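You operate a simulated robot arm through the tools that you are given. There is no shell and no other tool.

The job below is to be done with a simulated two-armed robot. You get a single attempt, and the scene is never put back.

TASK
Prime the water pump at the cold tap.
Fine: tank feed valve and tap open before the pump runs; shut the tap once the flow read-out shows FLOW, switch the pump off once the read-out shows HOLD. Where these are worked on the way, their far stop is far enough and under half their travel is too little: cold tap.

The check looks at the end state, three seconds after you hand in, the way a careful person would. Anything else that was tipped, shoved, dropped, spilled or broken makes it a failure.

THE ROBOT
Two 7-joint arms with fingered hands on one trunk that stands fixed in place. Base frame: the origin is at the foot of the trunk, x ahead of it, y to its left, z up. Units: cm, degrees, N and s.
The left shoulder is at [9.4, 12.8, 111], the right one opposite. Each reaches about 115.6 cm from its shoulder. Payload 5 kg a hand.
Tool frame (each hand has its own): the origin (TCP) lies between the finger pads and is the grasp point; the fingertips stand 3.7 cm ahead of it; z points along the fingers, y is the line along which they close. The gripper opens to 12.4 cm; its body begins 4.3 cm behind the TCP. The gripper is a hand of 3 fingers: y runs from the thumb to the fingers, the wrist lies at [-2.1, -11.6, -20.3] in the tool frame, and closing takes about 1.5 s.
Orientation is that of the tool frame in the base frame, as a unit quaternion [x, y, z, w]. With the fingers straight down and the wrist toward the robot, the tool's x, y and z point along [0, 1, 0], [1, 0, 0] and [0, 0, -1] of the base frame.

THE INTERFACE
- The arms move only by the tool arm_command. It takes "left_rows", "right_rows" or both (then of equal length, played together; a hand with none holds still); each is a list of rows, each an object of numbers (a shift or turn left out is 0, a gripper value left out holds the last): "rx", "ry", "rz": the turn, a rotation vector about the base's x, y, z in units of 60 degrees (1.0 is 60 degrees); "dx", "dy", "dz": the shift along the base's x, y, z in units of 400 mm (1.0 is 400 mm); "fingers": the finger opening in cm, from 0 to 12.4. In form: [{"rx": .., "ry": .., "rz": .., "dx": .., "dy": .., "dz": .., "fingers": ..}, ...]. A call has 1 to 20 rows; each row is the pose to reach, as a shift and turn from the pose commanded when the call began. A call with a number of a shift or a turn outside -1 to 1 is refused whole. A row lasts 0.2 s, in which the tool goes at most 5 cm and 8.6 degrees; a call with a longer step from one row to the next is refused whole, and so is a gripper value outside its range. Where a pose cannot be reached the arm comes as near as it can. A force on the tool above 40 N (or 10 N above the force at the start of the call, whichever is more), or a blocked arm, ends the call early, and 0.2 s more pass. Each finger travels about 4.5 cm/s and halts on what it meets, pressing with about 30 N; the grip force reading is that of the motor and also rises with nothing between the fingers. The clock runs only during rows and for 0.2 s after the last one: add rows that repeat a pose to give the fingers time. It gives the time, the measured TCP pose, the force on the tool (base axes), the opening and the grip force at its end, in the units of the frame above (readings bear some noise), with the torque about the TCP (base axes, N m) and any sound that the robot's microphone picked up, and new pictures: "views" is both (left out), scene, wrist or none (wrist: the cameras of the hands that moved).
- Cameras (640 x 400 px; columns grow to the right, rows downward): "scene" is now at [26.33, -2.13, 130.23]; the picture's right is [-0.23, -0.97, 0.00], its down [-0.26, 0.06, -0.96] and it looks along [0.94, -0.22, -0.27] (base axes); focal length 214 px, centre (320, 200). "left" rides on the left gripper at [-7.2, -10.4, -15.4] in its tool frame; the picture's right is [-0.83, -0.26, 0.49], its down [0.51, -0.72, 0.47] and it looks along [0.23, 0.64, 0.73] (tool axes); focal length 243 px, centre (320, 200). "right" rides on the right gripper at [7.2, -10.4, -15.4] in its tool frame; the picture's right is [-0.83, 0.26, -0.49], its down [-0.51, -0.72, 0.47] and it looks along [-0.23, 0.64, 0.73] (tool axes); focal length 243 px, centre (320, 200). There is no depth. A picture from a camera that has moved, and an enlarged one, comes with that camera's place and axes in the base frame and with its lens.
- move_column(by): moves the trunk up (or, below 0, down) by that many cm; the arms and the scene camera ride with it, the base frame stays. It gives what a move gives, with no picture.
- grasp_type(shape, hand): the hand has 3 fingers and takes this shape, open, in about a second: jaw (thumb against the fingers, like two jaws); tri (thumb and two fingers); tip (a fingertip pinch); poke (one finger out to press); point (the index stretched); flat (the hand flat); cup (the hand cupped); fist (a fist). The gripper value then closes the fingers along that shape, each until it touches; the sizes above hold for jaw. It gives what a move gives, with no picture.
- pan_tilt(pan, tilt): turns the head with the scene camera to pan (to the left, within 80 degrees either way) and tilt (down, from -29 to 69), counted from straight ahead of the robot (the tilt from the chest, where the trunk bows). It gives what a move gives, and a new picture of the scene camera.
- enlarge(camera, box): a new picture of the part [left, top, right, bottom] of that camera's present view, enlarged. No time passes.
- hand_in(): hands the job in; it is judged then, once.

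Places have to be worked out from the pictures, the camera data and where the tool is seen. Open the grippers and draw the arms clear of the work before you hand the job in, unless the task says otherwise.

The tools are called after "Emit:" as a command line: name --argument value ..., lists and objects as JSON in quotes. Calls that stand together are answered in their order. arm_command: Moves the arms, as the interface text tells. Its arguments: {"type":"object","properties":{"left_rows":{"type":"array","items":{"type":"object","properties":{"rx":{"type":"number"},"ry":{"type":"number"},"rz":{"type":"number"},"dx":{"type":"number"},"dy":{"type":"number"},"dz":{"type":"number"},"fingers":{"type":"number"}}}},"right_rows":{"type":"array","items":{"type":"object","properties":{"rx":{"type":"number"},"ry":{"type":"number"},"rz":{"type":"number"},"dx":{"type":"number"},"dy":{"type":"number"},"dz":{"type":"number"},"fingers":{"type":"number"}}}},"views":{"type":"string","enum":["both","scene","wrist","none"]}},"required":[]} The other tools are called the same way: move_column (by) moves the trunk up or down; grasp_type (shape, hand) gives the hand a shape; pan_tilt (pan, tilt) turns the head that bears the scene camera; enlarge (camera, box) takes an enlarged picture of a part of a camera's view; hand_in () hands the job in.

At the start:

```text
t: 0.0
left_position: [64.47, 13.74, 131.76]
left_orientation: [0.707, 0.707, -0.001, 0.0]
left_wrist_force: [0.1, -1.0, 0.0]
left_wrist_torque: [0.01, 0.0, 0.0]
left_opening: 12.38
left_grasp_force: 0.0
left_shape: jaw
right_position: [53.69, -44.32, 125.81]
right_orientation: [0.707, 0.707, -0.001, 0.0]
right_wrist_force: [-0.3, 1.2, 0.9]
right_wrist_torque: [0.0, 0.03, -0.01]
right_opening: 12.37
right_grasp_force: 0.0
right_shape: jaw
trunk travel left (down, up): [-30.0, 26.3]
head pan, tilt (commanded): [-13.4, 15.7]
```

scene: 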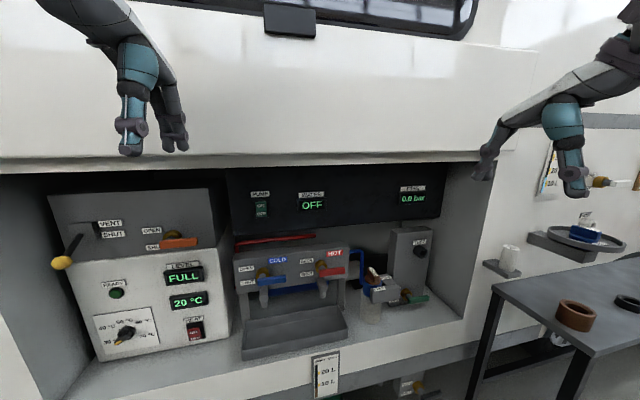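
right: 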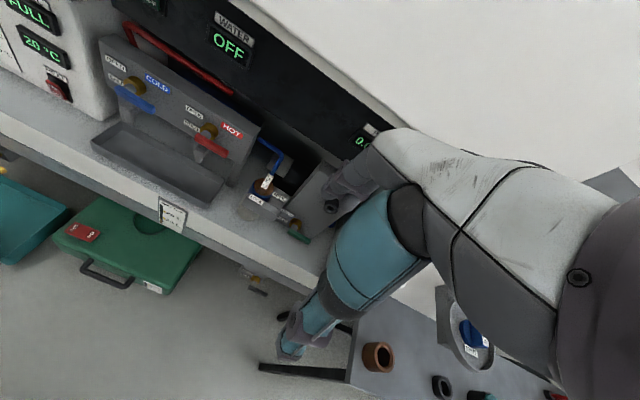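
left: 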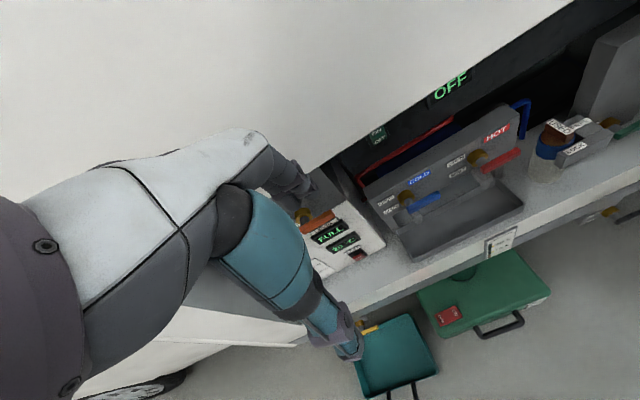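

The pictures show a galley unit with a pump switch, WATER read-out "OFF", cold and hot taps and several valves. I enlarge the parts to read the labels before moving anything.

Emit:
enlarge --camera "scene" --box '[220, 170, 460, 320]'

Emit:
enlarge --camera "scene" --box '[40, 180, 240, 360]'

Emit:
enlarge --camera "scene" --box '[300, 300, 480, 400]'

Emit:
enlarge --camera "scene" --box '[340, 210, 460, 310]'

```text
2.67 times, centred on (340, 245) of scene
camera zoom: at [26.33, -2.13, 130.23], right [-0.23, -0.97, 0.0], down [-0.26, 0.06, -0.96], along [0.94, -0.22, -0.27], focal length 572 px, centre (267, 80)
```

zoom: 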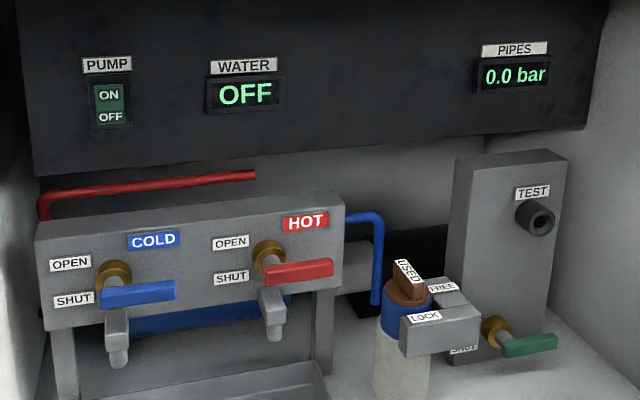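

```text
2.22 times, centred on (140, 270) of scene
camera zoom: at [26.33, -2.13, 130.23], right [-0.23, -0.97, 0.0], down [-0.26, 0.06, -0.96], along [0.94, -0.22, -0.27], focal length 477 px, centre (720, 44)
```

zoom: 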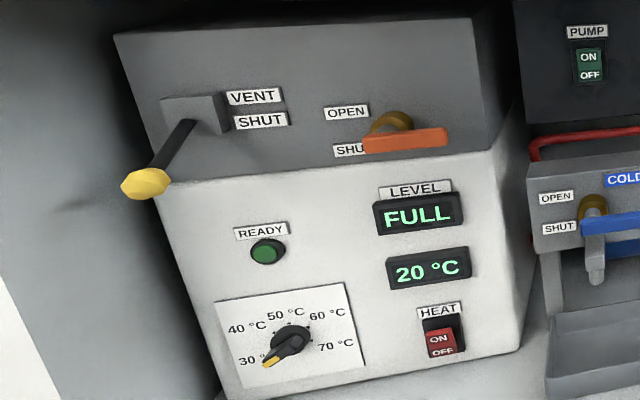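

```text
3.56 times, centred on (390, 350) of scene
camera zoom: at [26.33, -2.13, 130.23], right [-0.23, -0.97, 0.0], down [-0.26, 0.06, -0.96], along [0.94, -0.22, -0.27], focal length 763 px, centre (71, -333)
```

zoom: 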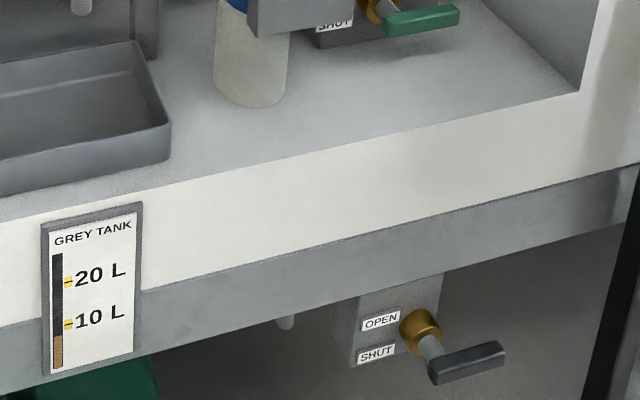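

```text
4.00 times, centred on (400, 260) of scene
camera zoom: at [26.33, -2.13, 130.23], right [-0.23, -0.97, 0.0], down [-0.26, 0.06, -0.96], along [0.94, -0.22, -0.27], focal length 858 px, centre (0, -40)
```

zoom: 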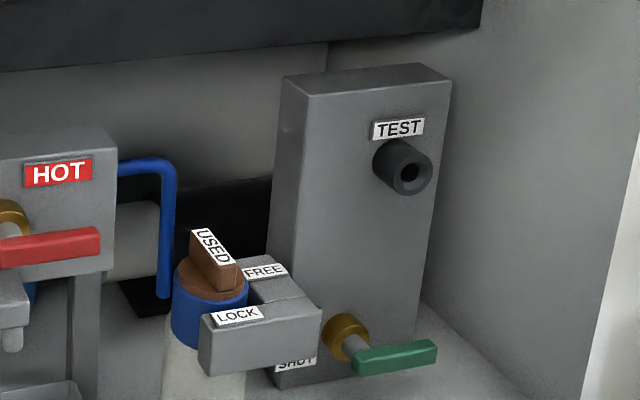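

The read-outs show WATER OFF, 0.0 bar, and all taps lying at SHUT; the tank feed valve isn't yet identified. I turn the head to look around for it.

Emit:
pan_tilt --pan -20 --tilt 55

Emit:
pan_tilt --pan -60 --tilt 30

Emit:
pan_tilt --pan 40 --tilt 40

```text
t: 1.1
left_position: [64.48, 13.83, 131.77]
left_orientation: [0.707, 0.707, 0.0, 0.0]
left_wrist_force: [-0.7, -0.5, 1.3]
left_wrist_torque: [0.01, 0.01, 0.01]
left_opening: 12.34
left_grasp_force: 0.1
left_shape: jaw
right_position: [53.83, -44.26, 125.75]
right_orientation: [0.707, 0.707, 0.0, 0.0]
right_wrist_force: [0.5, -0.1, -0.2]
right_wrist_torque: [-0.01, 0.01, 0.02]
right_opening: 12.36
right_grasp_force: 0.1
right_shape: jaw
trunk travel left (down, up): [-30.0, 26.3]
head pan, tilt (commanded): [-20.0, 55.0]
camera scene: at [24.03, -2.43, 124.33], right [-0.34, -0.94, 0.0], down [-0.77, 0.28, -0.57], along [0.54, -0.2, -0.82], focal length 214 px, centre (320, 200)
```

scene: 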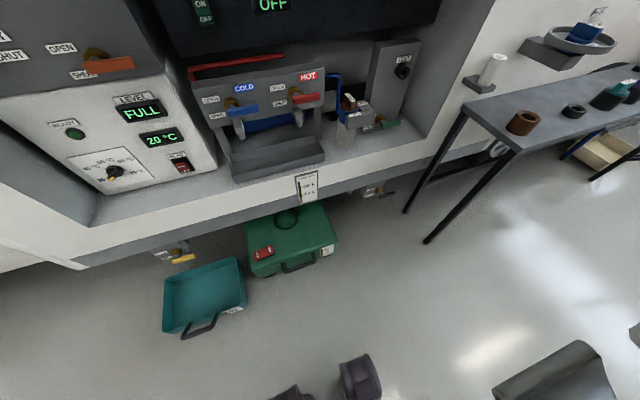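

```text
t: 2.1
left_position: [64.46, 13.64, 131.81]
left_orientation: [0.708, 0.707, -0.001, 0.001]
left_wrist_force: [0.0, 0.3, 0.0]
left_wrist_torque: [0.0, 0.03, 0.01]
left_opening: 12.36
left_grasp_force: 0.1
left_shape: jaw
right_position: [53.77, -44.22, 125.74]
right_orientation: [0.707, 0.707, 0.0, -0.001]
right_wrist_force: [-0.7, 0.3, -0.4]
right_wrist_torque: [-0.02, 0.01, -0.02]
right_opening: 12.36
right_grasp_force: 0.2
right_shape: jaw
trunk travel left (down, up): [-30.0, 26.3]
head pan, tilt (commanded): [-60.0, 30.0]
camera scene: at [21.77, -7.79, 127.92], right [-0.87, -0.5, 0.0], down [-0.25, 0.43, -0.87], along [0.43, -0.75, -0.5], focal length 214 px, centre (320, 200)
```

scene: 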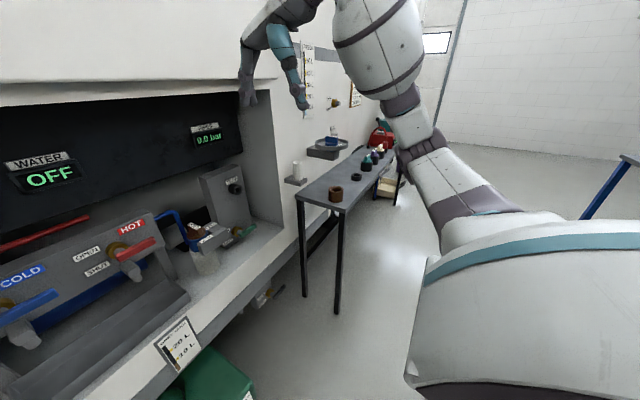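

```text
t: 3.9
left_position: [64.46, 13.72, 131.78]
left_orientation: [0.707, 0.707, 0.0, -0.001]
left_wrist_force: [0.0, 1.5, 0.1]
left_wrist_torque: [-0.01, -0.01, 0.02]
left_opening: 12.35
left_grasp_force: 0.0
left_shape: jaw
right_position: [53.79, -44.27, 125.71]
right_orientation: [0.707, 0.707, 0.0, 0.0]
right_wrist_force: [-0.3, 0.0, 0.8]
right_wrist_torque: [0.0, 0.04, -0.01]
right_opening: 12.38
right_grasp_force: 0.1
right_shape: jaw
trunk travel left (down, up): [-30.0, 26.3]
head pan, tilt (commanded): [40.0, 40.0]
camera scene: at [23.77, 5.5, 126.39], right [0.64, -0.77, 0.0], down [-0.49, -0.41, -0.77], along [0.59, 0.49, -0.64], focal length 214 px, centre (320, 200)
```

scene: 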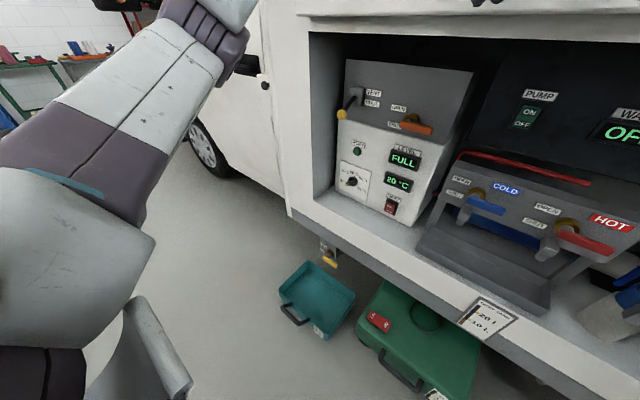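

There is a wall section on the right with brass fittings and cards, plus low valves under the counter with a yellow lever and a black lever. I look at each closely for labels.

Emit:
pan_tilt --pan -45 --tilt 15

Emit:
enlarge --camera "scene" --box '[300, 100, 480, 220]'

Emit:
enlarge --camera "scene" --box '[200, 200, 380, 300]'

Emit:
pan_tilt --pan 0 --tilt 50

Emit:
enlarge --camera "scene" --box '[180, 200, 420, 350]'

Emit:
enlarge --camera "scene" --box '[380, 140, 560, 250]'

```text
t: 5.5
left_position: [64.32, 13.79, 131.85]
left_orientation: [0.707, 0.707, 0.001, 0.0]
left_wrist_force: [0.3, 0.3, -0.5]
left_wrist_torque: [0.03, 0.0, 0.0]
left_opening: 12.36
left_grasp_force: 0.0
left_shape: jaw
right_position: [53.76, -44.23, 125.77]
right_orientation: [0.707, 0.708, 0.0, 0.0]
right_wrist_force: [0.6, 0.2, -0.1]
right_wrist_torque: [0.01, 0.01, -0.01]
right_opening: 12.35
right_grasp_force: 0.0
right_shape: jaw
trunk travel left (down, up): [-30.0, 26.3]
head pan, tilt (commanded): [-45.0, 15.0]
camera scene: at [23.86, -6.57, 130.34], right [-0.71, -0.71, 0.0], down [-0.18, 0.18, -0.97], along [0.68, -0.68, -0.26], focal length 214 px, centre (320, 200)
```

scene: 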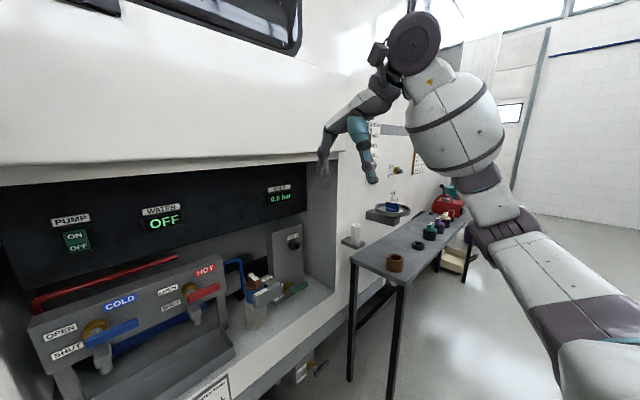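

```text
3.33 times, centred on (390, 160) of scene
camera zoom: at [23.86, -6.57, 130.34], right [-0.71, -0.71, 0.0], down [-0.18, 0.18, -0.97], along [0.68, -0.68, -0.26], focal length 715 px, centre (87, 333)
```

zoom: 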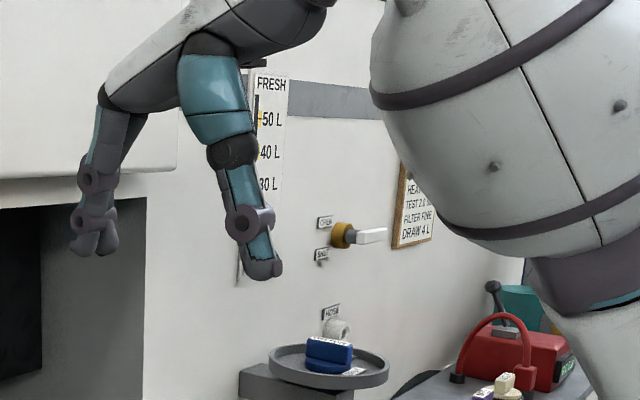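

```text
3.56 times, centred on (290, 250) of scene
camera zoom: at [23.86, -6.57, 130.34], right [-0.71, -0.71, 0.0], down [-0.18, 0.18, -0.97], along [0.68, -0.68, -0.26], focal length 763 px, centre (427, 22)
```

zoom: 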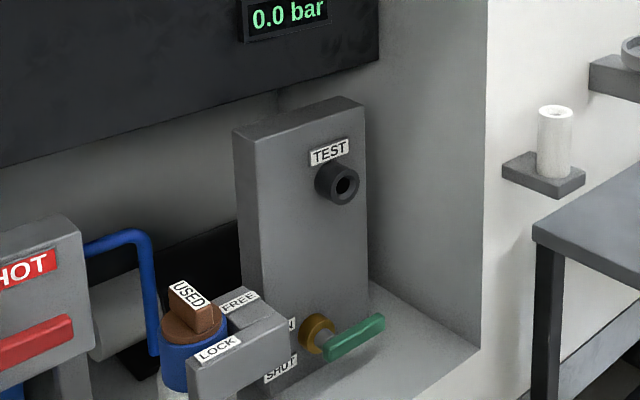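

```text
t: 6.6
left_position: [64.49, 13.73, 131.91]
left_orientation: [0.707, 0.707, 0.0, 0.0]
left_wrist_force: [-0.1, 0.9, 0.0]
left_wrist_torque: [0.03, 0.03, 0.01]
left_opening: 12.37
left_grasp_force: 0.1
left_shape: jaw
right_position: [53.79, -44.29, 125.68]
right_orientation: [0.707, 0.707, -0.001, 0.001]
right_wrist_force: [0.1, -0.3, -0.2]
right_wrist_torque: [0.03, 0.0, 0.01]
right_opening: 12.36
right_grasp_force: 0.0
right_shape: jaw
trunk travel left (down, up): [-30.0, 26.3]
head pan, tilt (commanded): [0.0, 50.0]
camera scene: at [24.95, 0.03, 124.98], right [0.0, -1.0, 0.0], down [-0.77, 0.0, -0.64], along [0.64, 0.0, -0.77], focal length 214 px, centre (320, 200)
```

scene: 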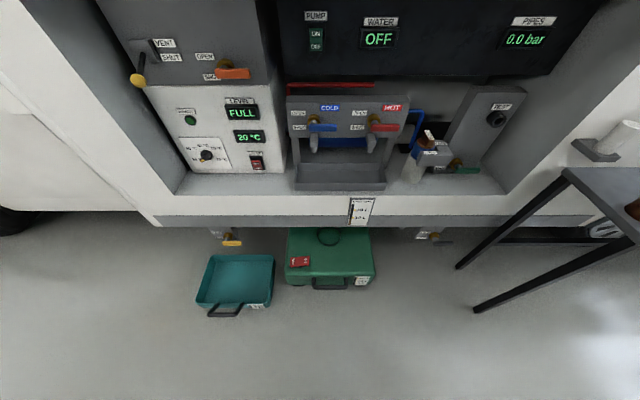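

```text
2.67 times, centred on (300, 275) of scene
camera zoom: at [24.95, 0.03, 124.98], right [0.0, -1.0, 0.0], down [-0.77, 0.0, -0.64], along [0.64, 0.0, -0.77], focal length 572 px, centre (373, 0)
```

zoom: 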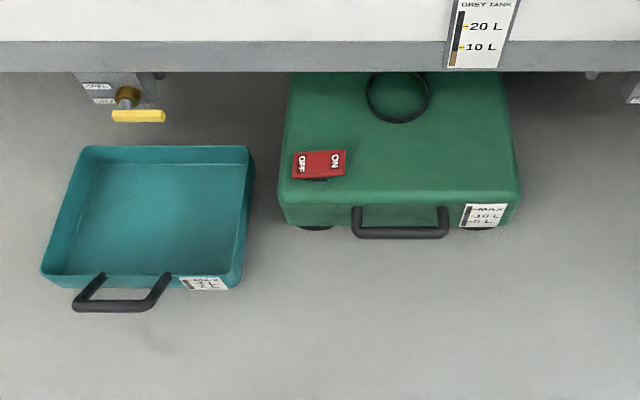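

```text
3.56 times, centred on (470, 195) of scene
camera zoom: at [24.95, 0.03, 124.98], right [0.0, -1.0, 0.0], down [-0.77, 0.0, -0.64], along [0.64, 0.0, -0.77], focal length 763 px, centre (-213, 218)
```

zoom: 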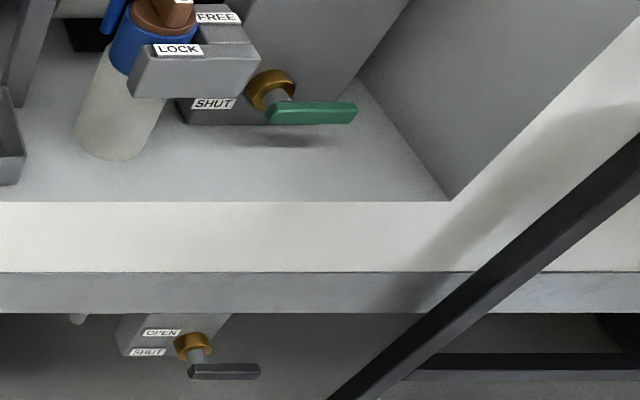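

The FRESH gauge, a white-lever valve and a procedure card are on the outer wall to the right, half hidden by the right arm. I swing the right hand outward, pitched up, so its camera can look at that wall.

Emit:
arm_command --right_rows '[{"dx": -0.031, "dy": -0.11, "rx": -0.028, "ry": -0.105, "rz": -0.0676}, {"dx": -0.062, "dy": -0.22, "rx": -0.056, "ry": -0.21, "rz": -0.135}, {"dx": -0.093, "dy": -0.33, "rx": -0.084, "ry": -0.315, "rz": -0.203}, {"dx": -0.124, "dy": -0.44, "rx": -0.112, "ry": -0.42, "rz": -0.27}, {"dx": -0.155, "dy": -0.55, "rx": -0.14, "ry": -0.525, "rz": -0.338}, {"dx": -0.186, "dy": -0.66, "rx": -0.168, "ry": -0.63, "rz": -0.4056}, {"dx": -0.2175, "dy": -0.7675, "rx": -0.196, "ry": -0.733, "rz": -0.473}, {"dx": -0.2175, "dy": -0.7675, "rx": -0.196, "ry": -0.733, "rz": -0.473}]' --views "both"

```text
t: 8.4
left_position: [64.65, 13.83, 131.75]
left_orientation: [0.707, 0.708, -0.001, 0.0]
left_wrist_force: [-0.1, 0.1, 0.5]
left_wrist_torque: [0.03, 0.01, 0.0]
left_opening: 12.37
left_grasp_force: 0.1
left_shape: jaw
right_position: [45.34, -74.84, 125.65]
right_orientation: [0.8, 0.462, 0.191, 0.332]
right_wrist_force: [-0.3, 0.2, -0.5]
right_wrist_torque: [-0.01, 0.0, -0.01]
right_opening: 12.39
right_grasp_force: 0.1
right_shape: jaw
trunk travel left (down, up): [-30.0, 26.3]
head pan, tilt (commanded): [0.0, 50.0]
camera scene: at [25.05, 0.1, 124.95], right [0.0, -1.0, 0.0], down [-0.77, 0.0, -0.64], along [0.64, 0.0, -0.77], focal length 214 px, centre (320, 200)
camera right: at [33.18, -59.47, 129.14], right [-0.56, -0.64, 0.53], down [-0.41, -0.35, -0.84], along [0.73, -0.69, -0.06], focal length 243 px, centre (320, 200)
```

scene: 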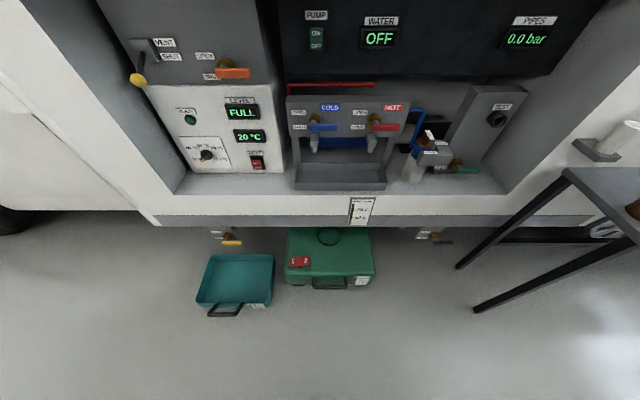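
right: 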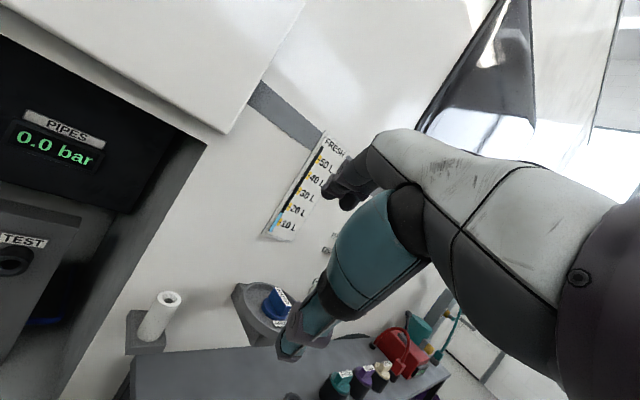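

The FRESH gauge shows about 10 L, but the hand now covers the white valve. I look at it with the head camera instead.

Emit:
pan_tilt --pan -55 --tilt 15

Emit:
enlarge --camera "scene" --box '[280, 100, 460, 220]'

Emit:
enlarge --camera "right" --box '[200, 120, 360, 360]'

```text
t: 9.6
left_position: [64.44, 13.73, 131.72]
left_orientation: [0.707, 0.707, 0.001, 0.0]
left_wrist_force: [0.0, 0.7, -0.7]
left_wrist_torque: [0.0, 0.01, 0.03]
left_opening: 12.39
left_grasp_force: 0.0
left_shape: jaw
right_position: [45.23, -74.8, 125.67]
right_orientation: [0.799, 0.463, 0.192, 0.332]
right_wrist_force: [-0.3, -0.4, 0.5]
right_wrist_torque: [0.0, 0.02, 0.02]
right_opening: 12.4
right_grasp_force: 0.0
right_shape: jaw
trunk travel left (down, up): [-30.0, 26.3]
head pan, tilt (commanded): [-55.0, 15.0]
camera scene: at [22.6, -7.62, 130.34], right [-0.82, -0.57, 0.0], down [-0.15, 0.21, -0.97], along [0.55, -0.79, -0.26], focal length 214 px, centre (320, 200)
```

scene: 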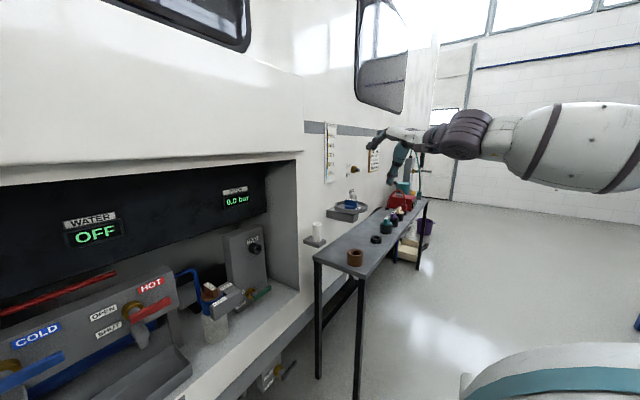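

```text
3.33 times, centred on (370, 160) of scene
camera zoom: at [22.6, -7.62, 130.34], right [-0.82, -0.57, 0.0], down [-0.15, 0.21, -0.97], along [0.55, -0.79, -0.26], focal length 715 px, centre (153, 333)
```

zoom: 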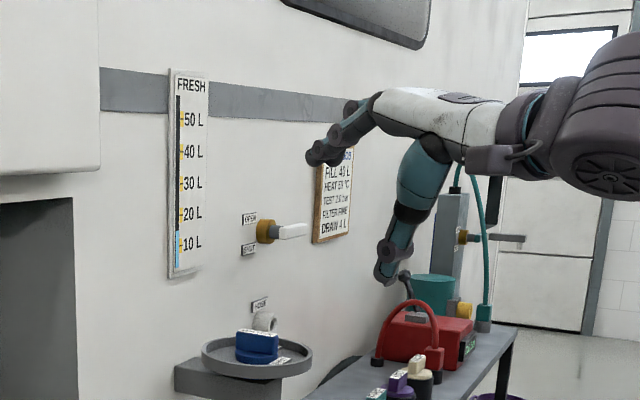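

```text
1.67 times, centred on (280, 240) of right
camera zoom: at [33.09, -59.53, 129.16], right [-0.56, -0.64, 0.53], down [-0.41, -0.35, -0.84], along [0.73, -0.69, -0.06], focal length 404 px, centre (387, 133)
```

zoom: 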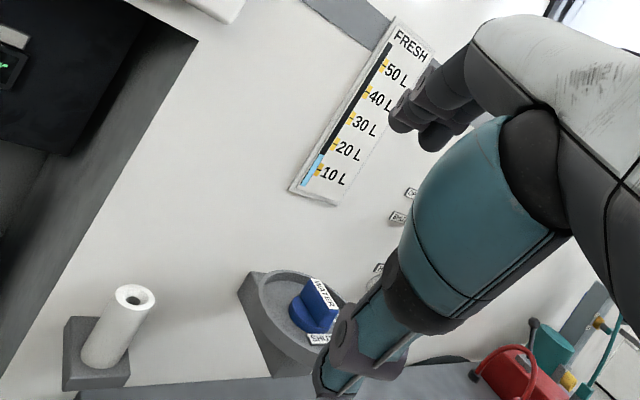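

The card lists FILL/HEAT/TEST/FILTER/DRAW values and the white valve sits above the HOSE inlet at about (75,-120,113), close to the edge of reach. I lower the trunk to see the valves by the TEST block and under the counter from a better angle.

Emit:
move_column --by -25

Emit:
pan_tilt --pan -35 --tilt 20

Emit:
enlarge --camera "scene" --box '[220, 140, 420, 270]'

Emit:
enlarge --camera "scene" --box '[220, 260, 420, 390]'

Emit:
pan_tilt --pan 10 --tilt 30

Emit:
enlarge --camera "scene" --box '[160, 240, 400, 390]'

```text
t: 12.2
left_position: [64.39, 13.71, 106.83]
left_orientation: [0.707, 0.707, 0.0, 0.001]
left_wrist_force: [1.0, -0.7, 0.6]
left_wrist_torque: [0.02, -0.02, -0.01]
left_opening: 12.36
left_grasp_force: 0.0
left_shape: jaw
right_position: [45.04, -75.0, 100.78]
right_orientation: [0.8, 0.462, 0.192, 0.332]
right_wrist_force: [0.0, 0.3, -0.1]
right_wrist_torque: [0.01, -0.03, 0.0]
right_opening: 12.39
right_grasp_force: 0.0
right_shape: jaw
trunk travel left (down, up): [-5.0, 51.3]
head pan, tilt (commanded): [-55.0, 15.0]
```

```text
t: 13.1
left_position: [64.42, 13.74, 106.91]
left_orientation: [0.707, 0.707, 0.0, 0.001]
left_wrist_force: [-0.2, -0.1, 1.0]
left_wrist_torque: [0.01, -0.01, -0.05]
left_opening: 12.39
left_grasp_force: 0.2
left_shape: jaw
right_position: [45.15, -75.07, 100.8]
right_orientation: [0.8, 0.463, 0.192, 0.331]
right_wrist_force: [0.2, 0.2, -0.2]
right_wrist_torque: [-0.06, 0.01, -0.01]
right_opening: 12.39
right_grasp_force: 0.0
right_shape: jaw
trunk travel left (down, up): [-5.0, 51.3]
head pan, tilt (commanded): [-35.0, 20.0]
camera scene: at [33.59, -5.31, 101.5], right [-0.57, -0.82, 0.0], down [-0.28, 0.2, -0.94], along [0.77, -0.54, -0.34], focal length 214 px, centre (320, 200)
```

scene: 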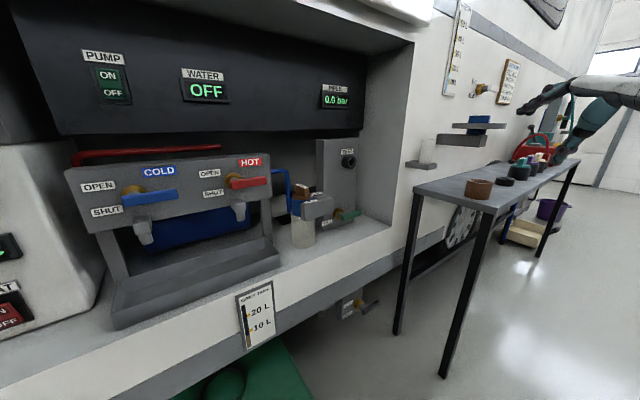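

```text
3.08 times, centred on (320, 205) of scene
camera zoom: at [33.59, -5.31, 101.5], right [-0.57, -0.82, 0.0], down [-0.28, 0.2, -0.94], along [0.77, -0.54, -0.34], focal length 660 px, centre (320, 185)
```

zoom: 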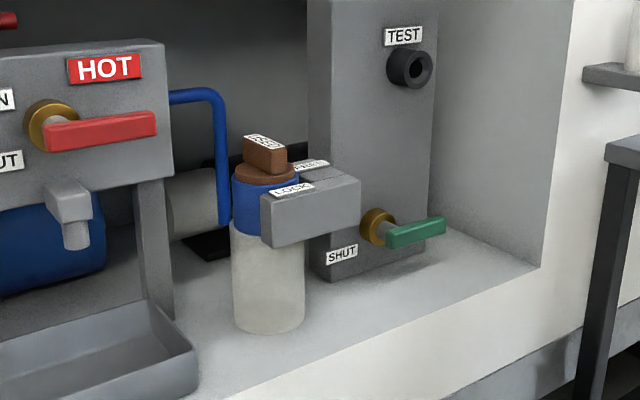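

```text
3.08 times, centred on (320, 325) of scene
camera zoom: at [33.59, -5.31, 101.5], right [-0.57, -0.82, 0.0], down [-0.28, 0.2, -0.94], along [0.77, -0.54, -0.34], focal length 660 px, centre (320, -185)
```

zoom: 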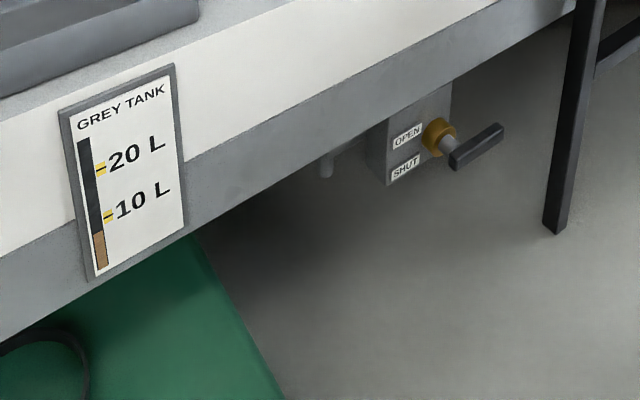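

```text
t: 14.2
left_position: [64.49, 13.69, 106.79]
left_orientation: [0.707, 0.707, 0.001, 0.0]
left_wrist_force: [-0.5, -0.4, -0.1]
left_wrist_torque: [-0.01, 0.04, 0.02]
left_opening: 12.37
left_grasp_force: 0.0
left_shape: jaw
right_position: [44.98, -75.04, 100.77]
right_orientation: [0.799, 0.463, 0.192, 0.332]
right_wrist_force: [0.0, 1.2, 0.9]
right_wrist_torque: [-0.05, 0.01, 0.0]
right_opening: 12.37
right_grasp_force: 0.2
right_shape: jaw
trunk travel left (down, up): [-5.0, 51.3]
head pan, tilt (commanded): [10.0, 30.0]
camera scene: at [34.88, 1.6, 99.89], right [0.17, -0.98, 0.0], down [-0.49, -0.09, -0.87], along [0.85, 0.15, -0.5], focal length 214 px, centre (320, 200)
```

scene: 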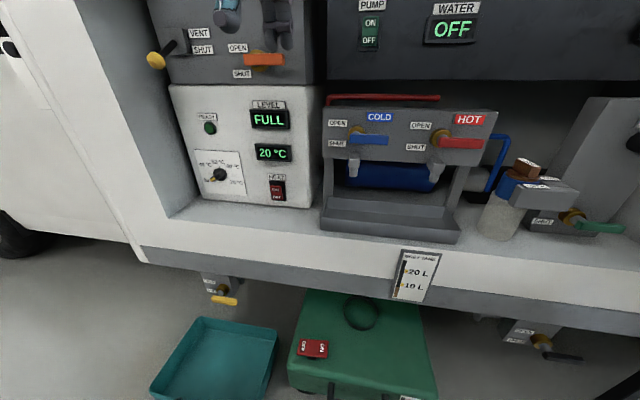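

```text
2.67 times, centred on (280, 315) of scene
camera zoom: at [34.88, 1.6, 99.89], right [0.17, -0.98, 0.0], down [-0.49, -0.09, -0.87], along [0.85, 0.15, -0.5], focal length 572 px, centre (427, -107)
```

zoom: 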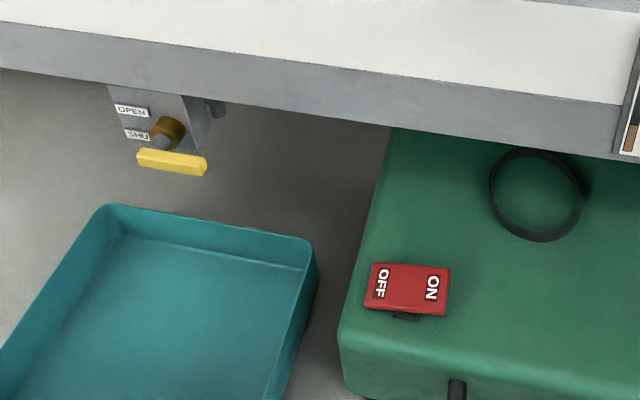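

Now I can see that the green valve (OPEN/SHUT) sits on the pipe/TEST block next to the filter and pump, which makes it the tank feed valve. The white valve belongs to the hose inlet, orange to the heater, yellow to the heater drain and black to the grey tank. I raise the trunk a bit and give both hands the poke shape.

Emit:
move_column --by 15

Emit:
grasp_type --shape "poke" --hand "right"

Emit:
grasp_type --shape "poke" --hand "left"

Emit:
enlarge --camera "right" --box '[0, 0, 640, 400]'

Emit:
enlarge --camera "left" --box '[0, 0, 640, 400]'

Emit:
pan_tilt --pan -5 --tilt 22

```text
t: 15.9
left_position: [64.73, 13.73, 121.72]
left_orientation: [0.707, 0.708, -0.001, 0.0]
left_wrist_force: [0.5, -0.1, 0.1]
left_wrist_torque: [-0.01, 0.03, -0.01]
left_opening: 12.39
left_grasp_force: 0.1
left_shape: jaw
right_position: [45.07, -75.05, 115.72]
right_orientation: [0.8, 0.463, 0.191, 0.331]
right_wrist_force: [0.2, 0.4, -0.1]
right_wrist_torque: [-0.05, 0.05, -0.04]
right_opening: 12.38
right_grasp_force: 0.0
right_shape: jaw
trunk travel left (down, up): [-20.0, 36.3]
head pan, tilt (commanded): [10.0, 30.0]
```

```text
t: 16.8
left_position: [64.48, 13.64, 121.69]
left_orientation: [0.707, 0.707, 0.0, 0.0]
left_wrist_force: [0.4, 0.0, 0.2]
left_wrist_torque: [-0.03, 0.04, 0.0]
left_opening: 12.36
left_grasp_force: 0.0
left_shape: jaw
right_position: [45.05, -75.04, 115.85]
right_orientation: [0.799, 0.463, 0.192, 0.332]
right_wrist_force: [-0.6, -0.2, -0.2]
right_wrist_torque: [0.02, 0.04, 0.01]
right_opening: 0.0
right_grasp_force: 0.1
right_shape: poke
trunk travel left (down, up): [-20.0, 36.3]
head pan, tilt (commanded): [10.0, 30.0]
```

```text
t: 17.7
left_position: [64.47, 13.63, 121.84]
left_orientation: [0.707, 0.707, 0.0, 0.0]
left_wrist_force: [-1.0, -0.3, 0.3]
left_wrist_torque: [-0.01, 0.01, 0.0]
left_opening: 0.02
left_grasp_force: 0.0
left_shape: poke
right_position: [45.0, -74.93, 115.79]
right_orientation: [0.8, 0.462, 0.191, 0.332]
right_wrist_force: [-0.1, 0.7, 0.2]
right_wrist_torque: [0.03, 0.01, 0.02]
right_opening: 0.01
right_grasp_force: 0.1
right_shape: poke
trunk travel left (down, up): [-20.0, 36.3]
head pan, tilt (commanded): [10.0, 30.0]
```

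```text
1.00 times, centred on (320, 200) of right (not enlarged: the box is as wide or as high as the picture)
camera zoom: at [32.92, -59.64, 119.3], right [-0.56, -0.64, 0.53], down [-0.41, -0.35, -0.84], along [0.73, -0.69, -0.06], focal length 243 px, centre (320, 200)
```

zoom: 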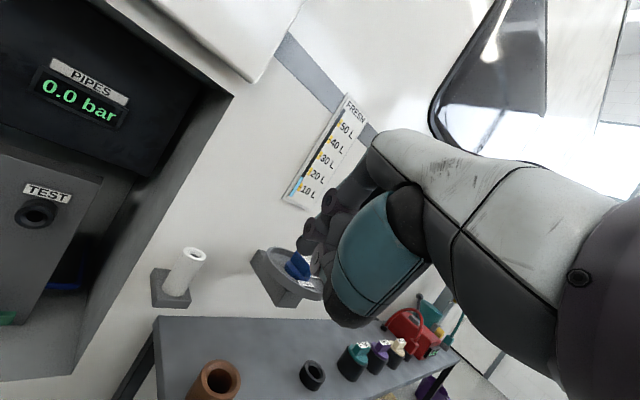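

```text
1.00 times, centred on (320, 200) of left (not enlarged: the box is as wide or as high as the picture)
camera zoom: at [54.03, 6.51, 137.08], right [-0.26, -0.83, -0.49], down [-0.72, 0.51, -0.47], along [0.64, 0.23, -0.73], focal length 243 px, centre (320, 200)
```

zoom: 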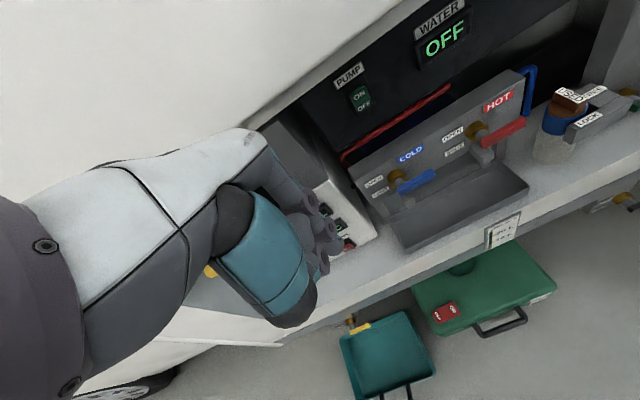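

```text
t: 18.5
left_position: [64.54, 13.65, 121.67]
left_orientation: [0.707, 0.707, 0.0, -0.001]
left_wrist_force: [0.2, -0.1, -0.6]
left_wrist_torque: [0.01, -0.01, 0.01]
left_opening: 0.02
left_grasp_force: 0.1
left_shape: poke
right_position: [45.1, -75.04, 115.9]
right_orientation: [0.8, 0.462, 0.192, 0.332]
right_wrist_force: [-0.2, 0.4, 0.0]
right_wrist_torque: [0.01, 0.02, 0.01]
right_opening: 0.0
right_grasp_force: 0.0
right_shape: poke
trunk travel left (down, up): [-20.0, 36.3]
head pan, tilt (commanded): [-5.0, 22.0]
camera scene: at [29.61, -0.77, 118.39], right [-0.09, -1.0, 0.0], down [-0.37, 0.03, -0.93], along [0.92, -0.08, -0.38], focal length 214 px, centre (320, 200)
```

scene: 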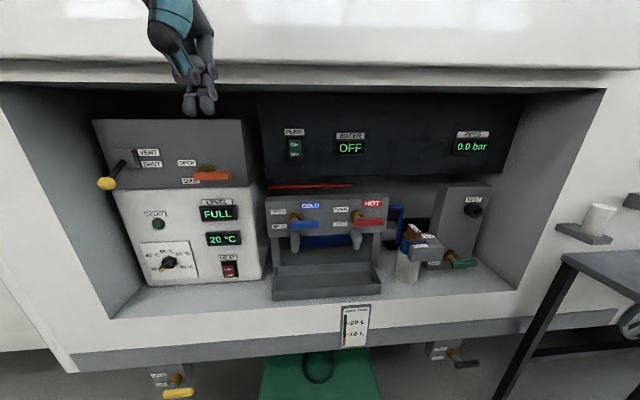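

The hands have changed shape; I enlarge the views of the hand to find where the poking finger points.

Emit:
enlarge --camera "scene" --box '[130, 0, 250, 130]'

Emit:
enlarge --camera "left" --box '[200, 120, 400, 340]'

Emit:
enlarge --camera "right" --box '[260, 120, 460, 340]'

```text
3.08 times, centred on (190, 65) of scene
camera zoom: at [29.61, -0.77, 118.39], right [-0.09, -1.0, 0.0], down [-0.37, 0.03, -0.93], along [0.92, -0.08, -0.38], focal length 660 px, centre (720, 615)
```

zoom: 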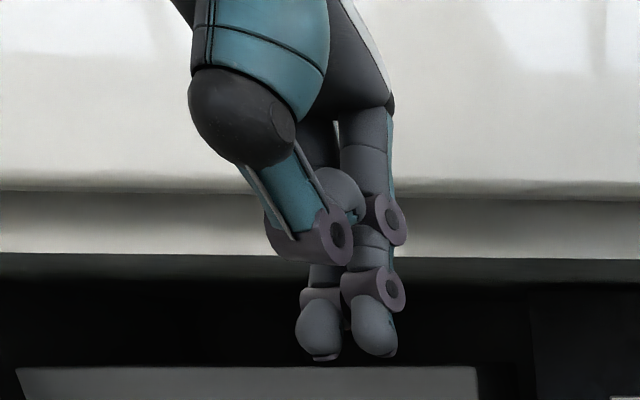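

```text
1.82 times, centred on (300, 230) of left
camera zoom: at [54.03, 6.51, 137.08], right [-0.26, -0.83, -0.49], down [-0.72, 0.51, -0.47], along [0.64, 0.23, -0.73], focal length 441 px, centre (356, 146)
```

zoom: 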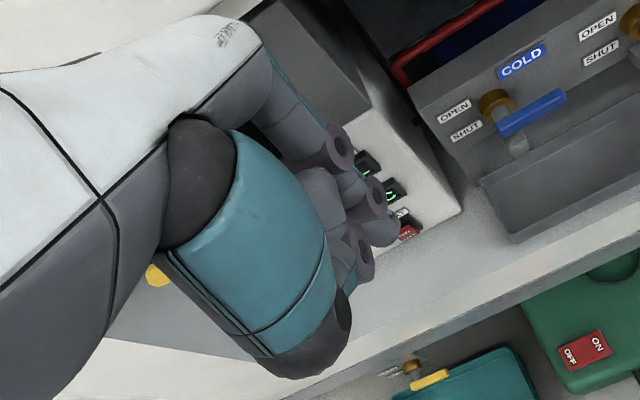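

```text
1.82 times, centred on (360, 230) of right
camera zoom: at [32.92, -59.64, 119.3], right [-0.56, -0.64, 0.53], down [-0.41, -0.35, -0.84], along [0.73, -0.69, -0.06], focal length 441 px, centre (247, 146)
```

zoom: 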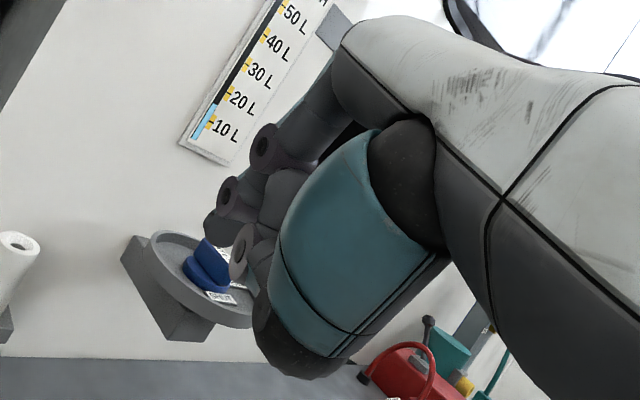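

The poke shape gives two tips close together near the tool axis. I compare with the "point" shape on the left hand before choosing.

Emit:
grasp_type --shape "point" --hand "left"

Emit:
enlarge --camera "scene" --box '[130, 0, 250, 130]'

Emit:
enlarge --camera "left" --box '[200, 120, 400, 340]'

```text
t: 19.4
left_position: [64.51, 13.76, 121.79]
left_orientation: [0.707, 0.707, 0.0, 0.0]
left_wrist_force: [-0.1, -0.2, 0.2]
left_wrist_torque: [0.0, 0.0, 0.0]
left_opening: 0.0
left_grasp_force: 0.0
left_shape: point
right_position: [45.08, -74.9, 115.78]
right_orientation: [0.799, 0.462, 0.193, 0.332]
right_wrist_force: [0.5, -0.8, 0.2]
right_wrist_torque: [0.0, 0.02, 0.01]
right_opening: 0.0
right_grasp_force: 0.1
right_shape: poke
trunk travel left (down, up): [-20.0, 36.3]
head pan, tilt (commanded): [-5.0, 22.0]
```

```text
3.08 times, centred on (190, 65) of scene
camera zoom: at [29.61, -0.77, 118.4], right [-0.09, -1.0, 0.0], down [-0.37, 0.03, -0.93], along [0.92, -0.08, -0.37], focal length 660 px, centre (720, 615)
```

zoom: 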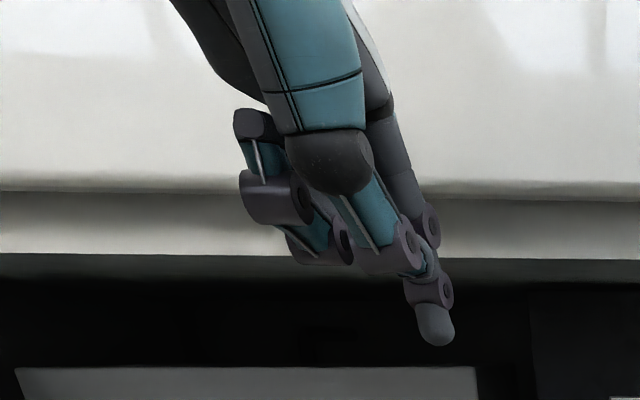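

```text
1.82 times, centred on (300, 230) of left
camera zoom: at [54.03, 6.51, 137.08], right [-0.26, -0.83, -0.49], down [-0.72, 0.51, -0.47], along [0.64, 0.23, -0.73], focal length 441 px, centre (356, 146)
```

zoom: 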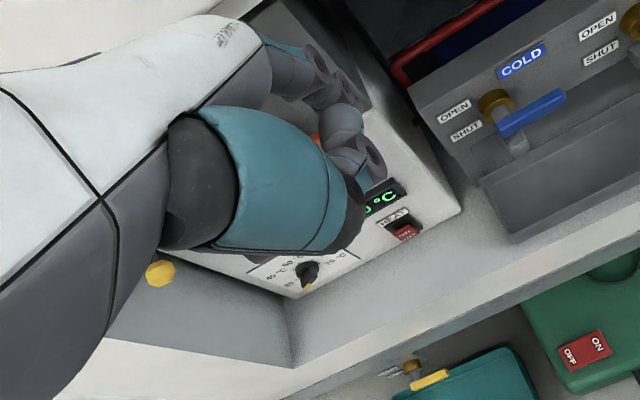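

"Point" gives a single stretched finger, good for the pump rocker on the left hand. For the levers I'll straddle them with the right hand's jaw, so I switch it back to jaw and bring it in front of the green valve at a safe stand-off with the fingers forward.

Emit:
grasp_type --shape "jaw" --hand "right"

Emit:
arm_command --right_rows '[{"dx": 0.0536, "dy": 0.0786, "dz": -0.0571, "rx": -0.0187, "ry": -0.0697, "rz": 0.0697, "fingers": 6}, {"dx": 0.107, "dy": 0.157, "dz": -0.114, "rx": -0.0374, "ry": -0.139, "rz": 0.139, "fingers": 6}, {"dx": 0.161, "dy": 0.236, "dz": -0.171, "rx": -0.0561, "ry": -0.209, "rz": 0.209, "fingers": 6}, {"dx": 0.214, "dy": 0.314, "dz": -0.229, "rx": -0.0749, "ry": -0.279, "rz": 0.279, "fingers": 6}, {"dx": 0.268, "dy": 0.393, "dz": -0.286, "rx": -0.0936, "ry": -0.349, "rz": 0.349, "fingers": 6}, {"dx": 0.321, "dy": 0.471, "dz": -0.343, "rx": -0.112, "ry": -0.418, "rz": 0.418, "fingers": 6}, {"dx": 0.375, "dy": 0.55, "dz": -0.4, "rx": -0.131, "ry": -0.488, "rz": 0.488, "fingers": 6}, {"dx": 0.375, "dy": 0.55, "dz": -0.4, "rx": -0.131, "ry": -0.488, "rz": 0.488, "fingers": 6}]' --views "both"

```text
t: 20.3
left_position: [64.43, 13.76, 121.58]
left_orientation: [0.707, 0.707, 0.001, 0.0]
left_wrist_force: [-1.0, 0.1, -0.4]
left_wrist_torque: [0.0, -0.02, -0.02]
left_opening: 0.0
left_grasp_force: 0.1
left_shape: point
right_position: [45.08, -74.92, 115.66]
right_orientation: [0.799, 0.463, 0.192, 0.332]
right_wrist_force: [-0.2, 0.1, 0.2]
right_wrist_torque: [-0.02, -0.01, 0.0]
right_opening: 12.38
right_grasp_force: 0.0
right_shape: jaw
trunk travel left (down, up): [-20.0, 36.3]
head pan, tilt (commanded): [-5.0, 22.0]
```

```text
t: 22.1
left_position: [64.46, 13.81, 121.83]
left_orientation: [0.707, 0.707, 0.0, 0.0]
left_wrist_force: [0.0, 0.5, -0.1]
left_wrist_torque: [-0.02, 0.0, -0.02]
left_opening: 0.02
left_grasp_force: 0.1
left_shape: point
right_position: [54.66, -56.37, 102.51]
right_orientation: [0.56, 0.577, 0.422, 0.419]
right_wrist_force: [-0.1, -0.9, 0.0]
right_wrist_torque: [0.03, -0.01, 0.0]
right_opening: 6.01
right_grasp_force: 0.1
right_shape: jaw
right hand out of reach, approached as far as the arm can: row 6, 7, 8
trunk travel left (down, up): [-20.0, 36.3]
head pan, tilt (commanded): [-5.0, 22.0]
camera scene: at [29.6, -0.75, 118.4], right [-0.09, -1.0, 0.0], down [-0.37, 0.03, -0.93], along [0.92, -0.08, -0.37], focal length 214 px, centre (320, 200)
camera right: at [36.78, -49.47, 97.1], right [-0.38, -0.83, 0.4], down [0.25, -0.51, -0.82], along [0.89, -0.21, 0.4], focal length 243 px, centre (320, 200)
```

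scene: 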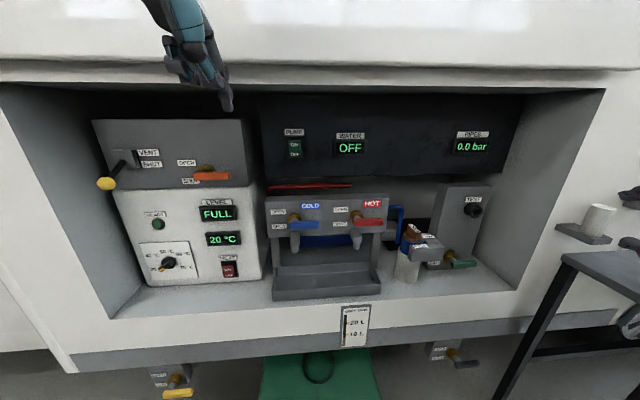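
right: 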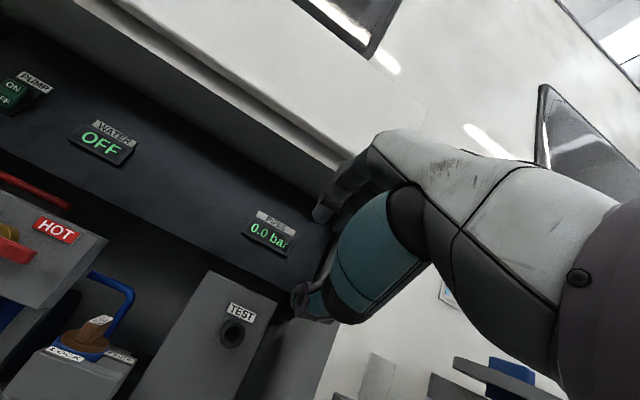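

The arm stopped short of that pose because it's folded too close to the body; reaching further forward should suit it better. I move forward and down toward the green lever, still at stand-off.

Emit:
arm_command --right_rows '[{"dx": 0.05, "dz": -0.075}, {"dx": 0.1, "dz": -0.15}, {"dx": 0.15, "dz": -0.225}, {"dx": 0.175, "dz": -0.325}, {"dx": 0.175, "dz": -0.425}, {"dx": 0.175, "dz": -0.5}, {"dx": 0.175, "dz": -0.5}]' --views "both"

```text
t: 23.7
left_position: [64.63, 13.61, 121.69]
left_orientation: [0.707, 0.707, -0.001, -0.001]
left_wrist_force: [0.2, -0.3, -0.1]
left_wrist_torque: [0.04, 0.06, -0.03]
left_opening: 0.0
left_grasp_force: 0.0
left_shape: point
right_position: [57.23, -60.81, 83.23]
right_orientation: [0.557, 0.568, 0.432, 0.425]
right_wrist_force: [0.8, -0.9, 0.1]
right_wrist_torque: [0.01, -0.03, 0.0]
right_opening: 5.97
right_grasp_force: 0.0
right_shape: jaw
right hand out of reach, approached as far as the arm can: row 1, 2, 3, 4, 5, 6, 7
trunk travel left (down, up): [-20.0, 36.3]
head pan, tilt (commanded): [-5.0, 22.0]
camera scene: at [29.75, -0.85, 118.35], right [-0.09, -1.0, 0.0], down [-0.37, 0.03, -0.93], along [0.92, -0.08, -0.38], focal length 214 px, centre (320, 200)
camera right: at [39.67, -54.04, 77.41], right [-0.39, -0.84, 0.38], down [0.27, -0.5, -0.82], along [0.88, -0.22, 0.43], focal length 243 px, centre (320, 200)
```

scene: 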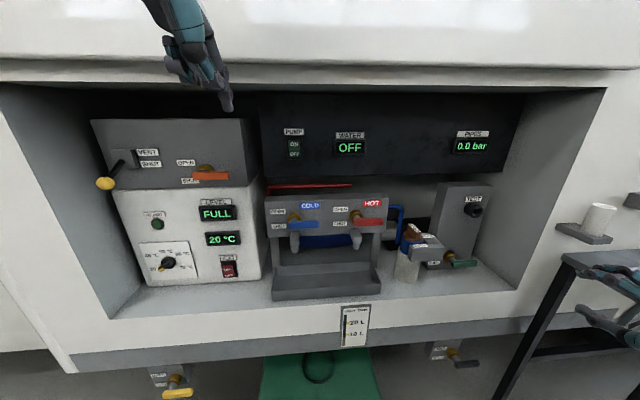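
right: 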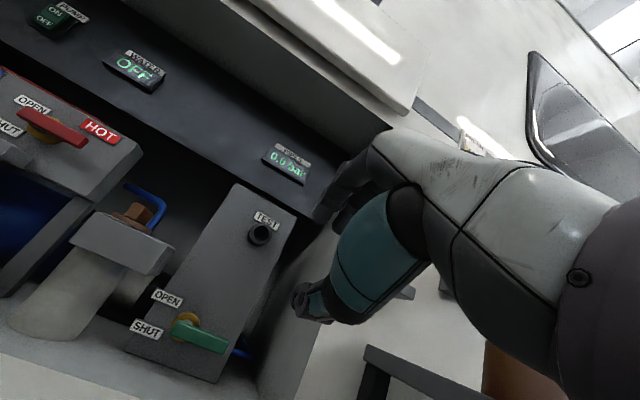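

The arm keeps the orientation but cannot reach the place with zero yaw; the earlier pose yawed 30° to the right was reached exactly. I turn the hand 30° right (pointing along the shoulder-to-valve line) and check that it then reaches the commanded place.

Emit:
arm_command --right_rows '[{"dz": 0.03, "rz": -0.125}, {"dz": 0.06, "rz": -0.25}, {"dz": 0.1, "rz": -0.375}, {"dz": 0.125, "rz": -0.5}, {"dz": 0.125, "rz": -0.5}, {"dz": 0.125, "rz": -0.5}]' --views "both"

```text
t: 25.1
left_position: [64.53, 13.73, 121.82]
left_orientation: [0.707, 0.707, 0.0, 0.0]
left_wrist_force: [-0.4, -0.4, -0.5]
left_wrist_torque: [-0.02, -0.02, -0.02]
left_opening: 0.01
left_grasp_force: 0.1
left_shape: point
right_position: [47.67, -66.76, 86.28]
right_orientation: [0.62, 0.499, 0.371, 0.479]
right_wrist_force: [-1.1, 0.2, 0.3]
right_wrist_torque: [0.02, 0.01, 0.0]
right_opening: 6.01
right_grasp_force: 0.0
right_shape: jaw
right hand out of reach, approached as far as the arm can: row 1, 2, 3, 4, 5, 6
trunk travel left (down, up): [-20.0, 36.3]
head pan, tilt (commanded): [-5.0, 22.0]
camera scene: at [29.6, -0.77, 118.4], right [-0.09, -1.0, 0.0], down [-0.37, 0.03, -0.93], along [0.92, -0.08, -0.37], focal length 214 px, centre (320, 200)
camera right: at [32.27, -55.8, 80.29], right [-0.58, -0.71, 0.4], down [0.14, -0.57, -0.81], along [0.8, -0.42, 0.43], focal length 243 px, centre (320, 200)
```

scene: 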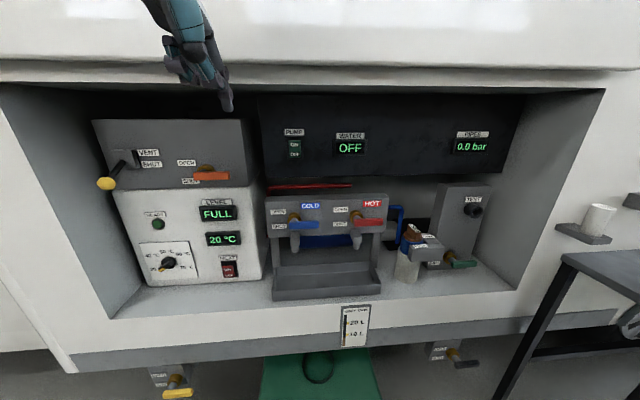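
right: 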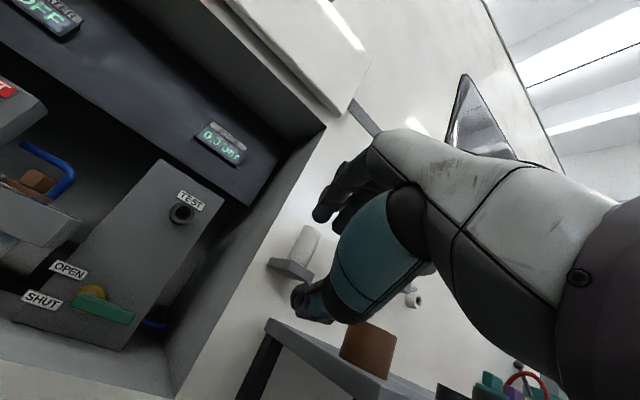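

Yawing right made it worse, so the arm's elbow posture must favour the other side. I look at the arm itself with the head to understand its posture.

Emit:
pan_tilt --pan -70 --tilt 35

```text
t: 26.4
left_position: [64.48, 13.68, 121.7]
left_orientation: [0.707, 0.707, 0.0, 0.0]
left_wrist_force: [0.4, -1.0, 0.2]
left_wrist_torque: [0.01, -0.02, 0.02]
left_opening: 0.0
left_grasp_force: 0.2
left_shape: point
right_position: [47.73, -66.64, 86.2]
right_orientation: [0.62, 0.499, 0.371, 0.479]
right_wrist_force: [-0.1, -0.5, 0.1]
right_wrist_torque: [-0.01, 0.0, 0.02]
right_opening: 6.02
right_grasp_force: 0.0
right_shape: jaw
trunk travel left (down, up): [-20.0, 36.3]
head pan, tilt (commanded): [-70.0, 35.0]
camera scene: at [23.37, -8.24, 116.34], right [-0.94, -0.34, 0.0], down [-0.2, 0.54, -0.82], along [0.28, -0.77, -0.57], focal length 214 px, centre (320, 200)
```

scene: 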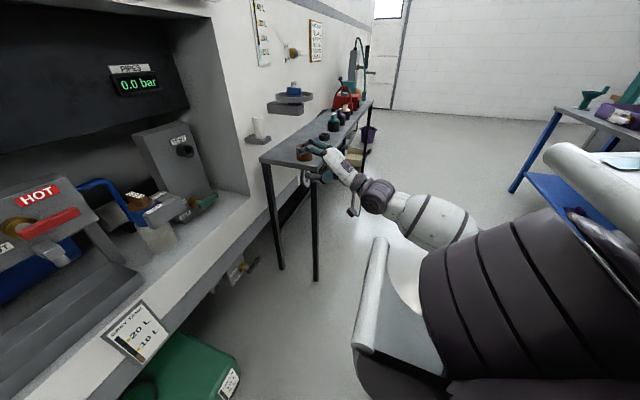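

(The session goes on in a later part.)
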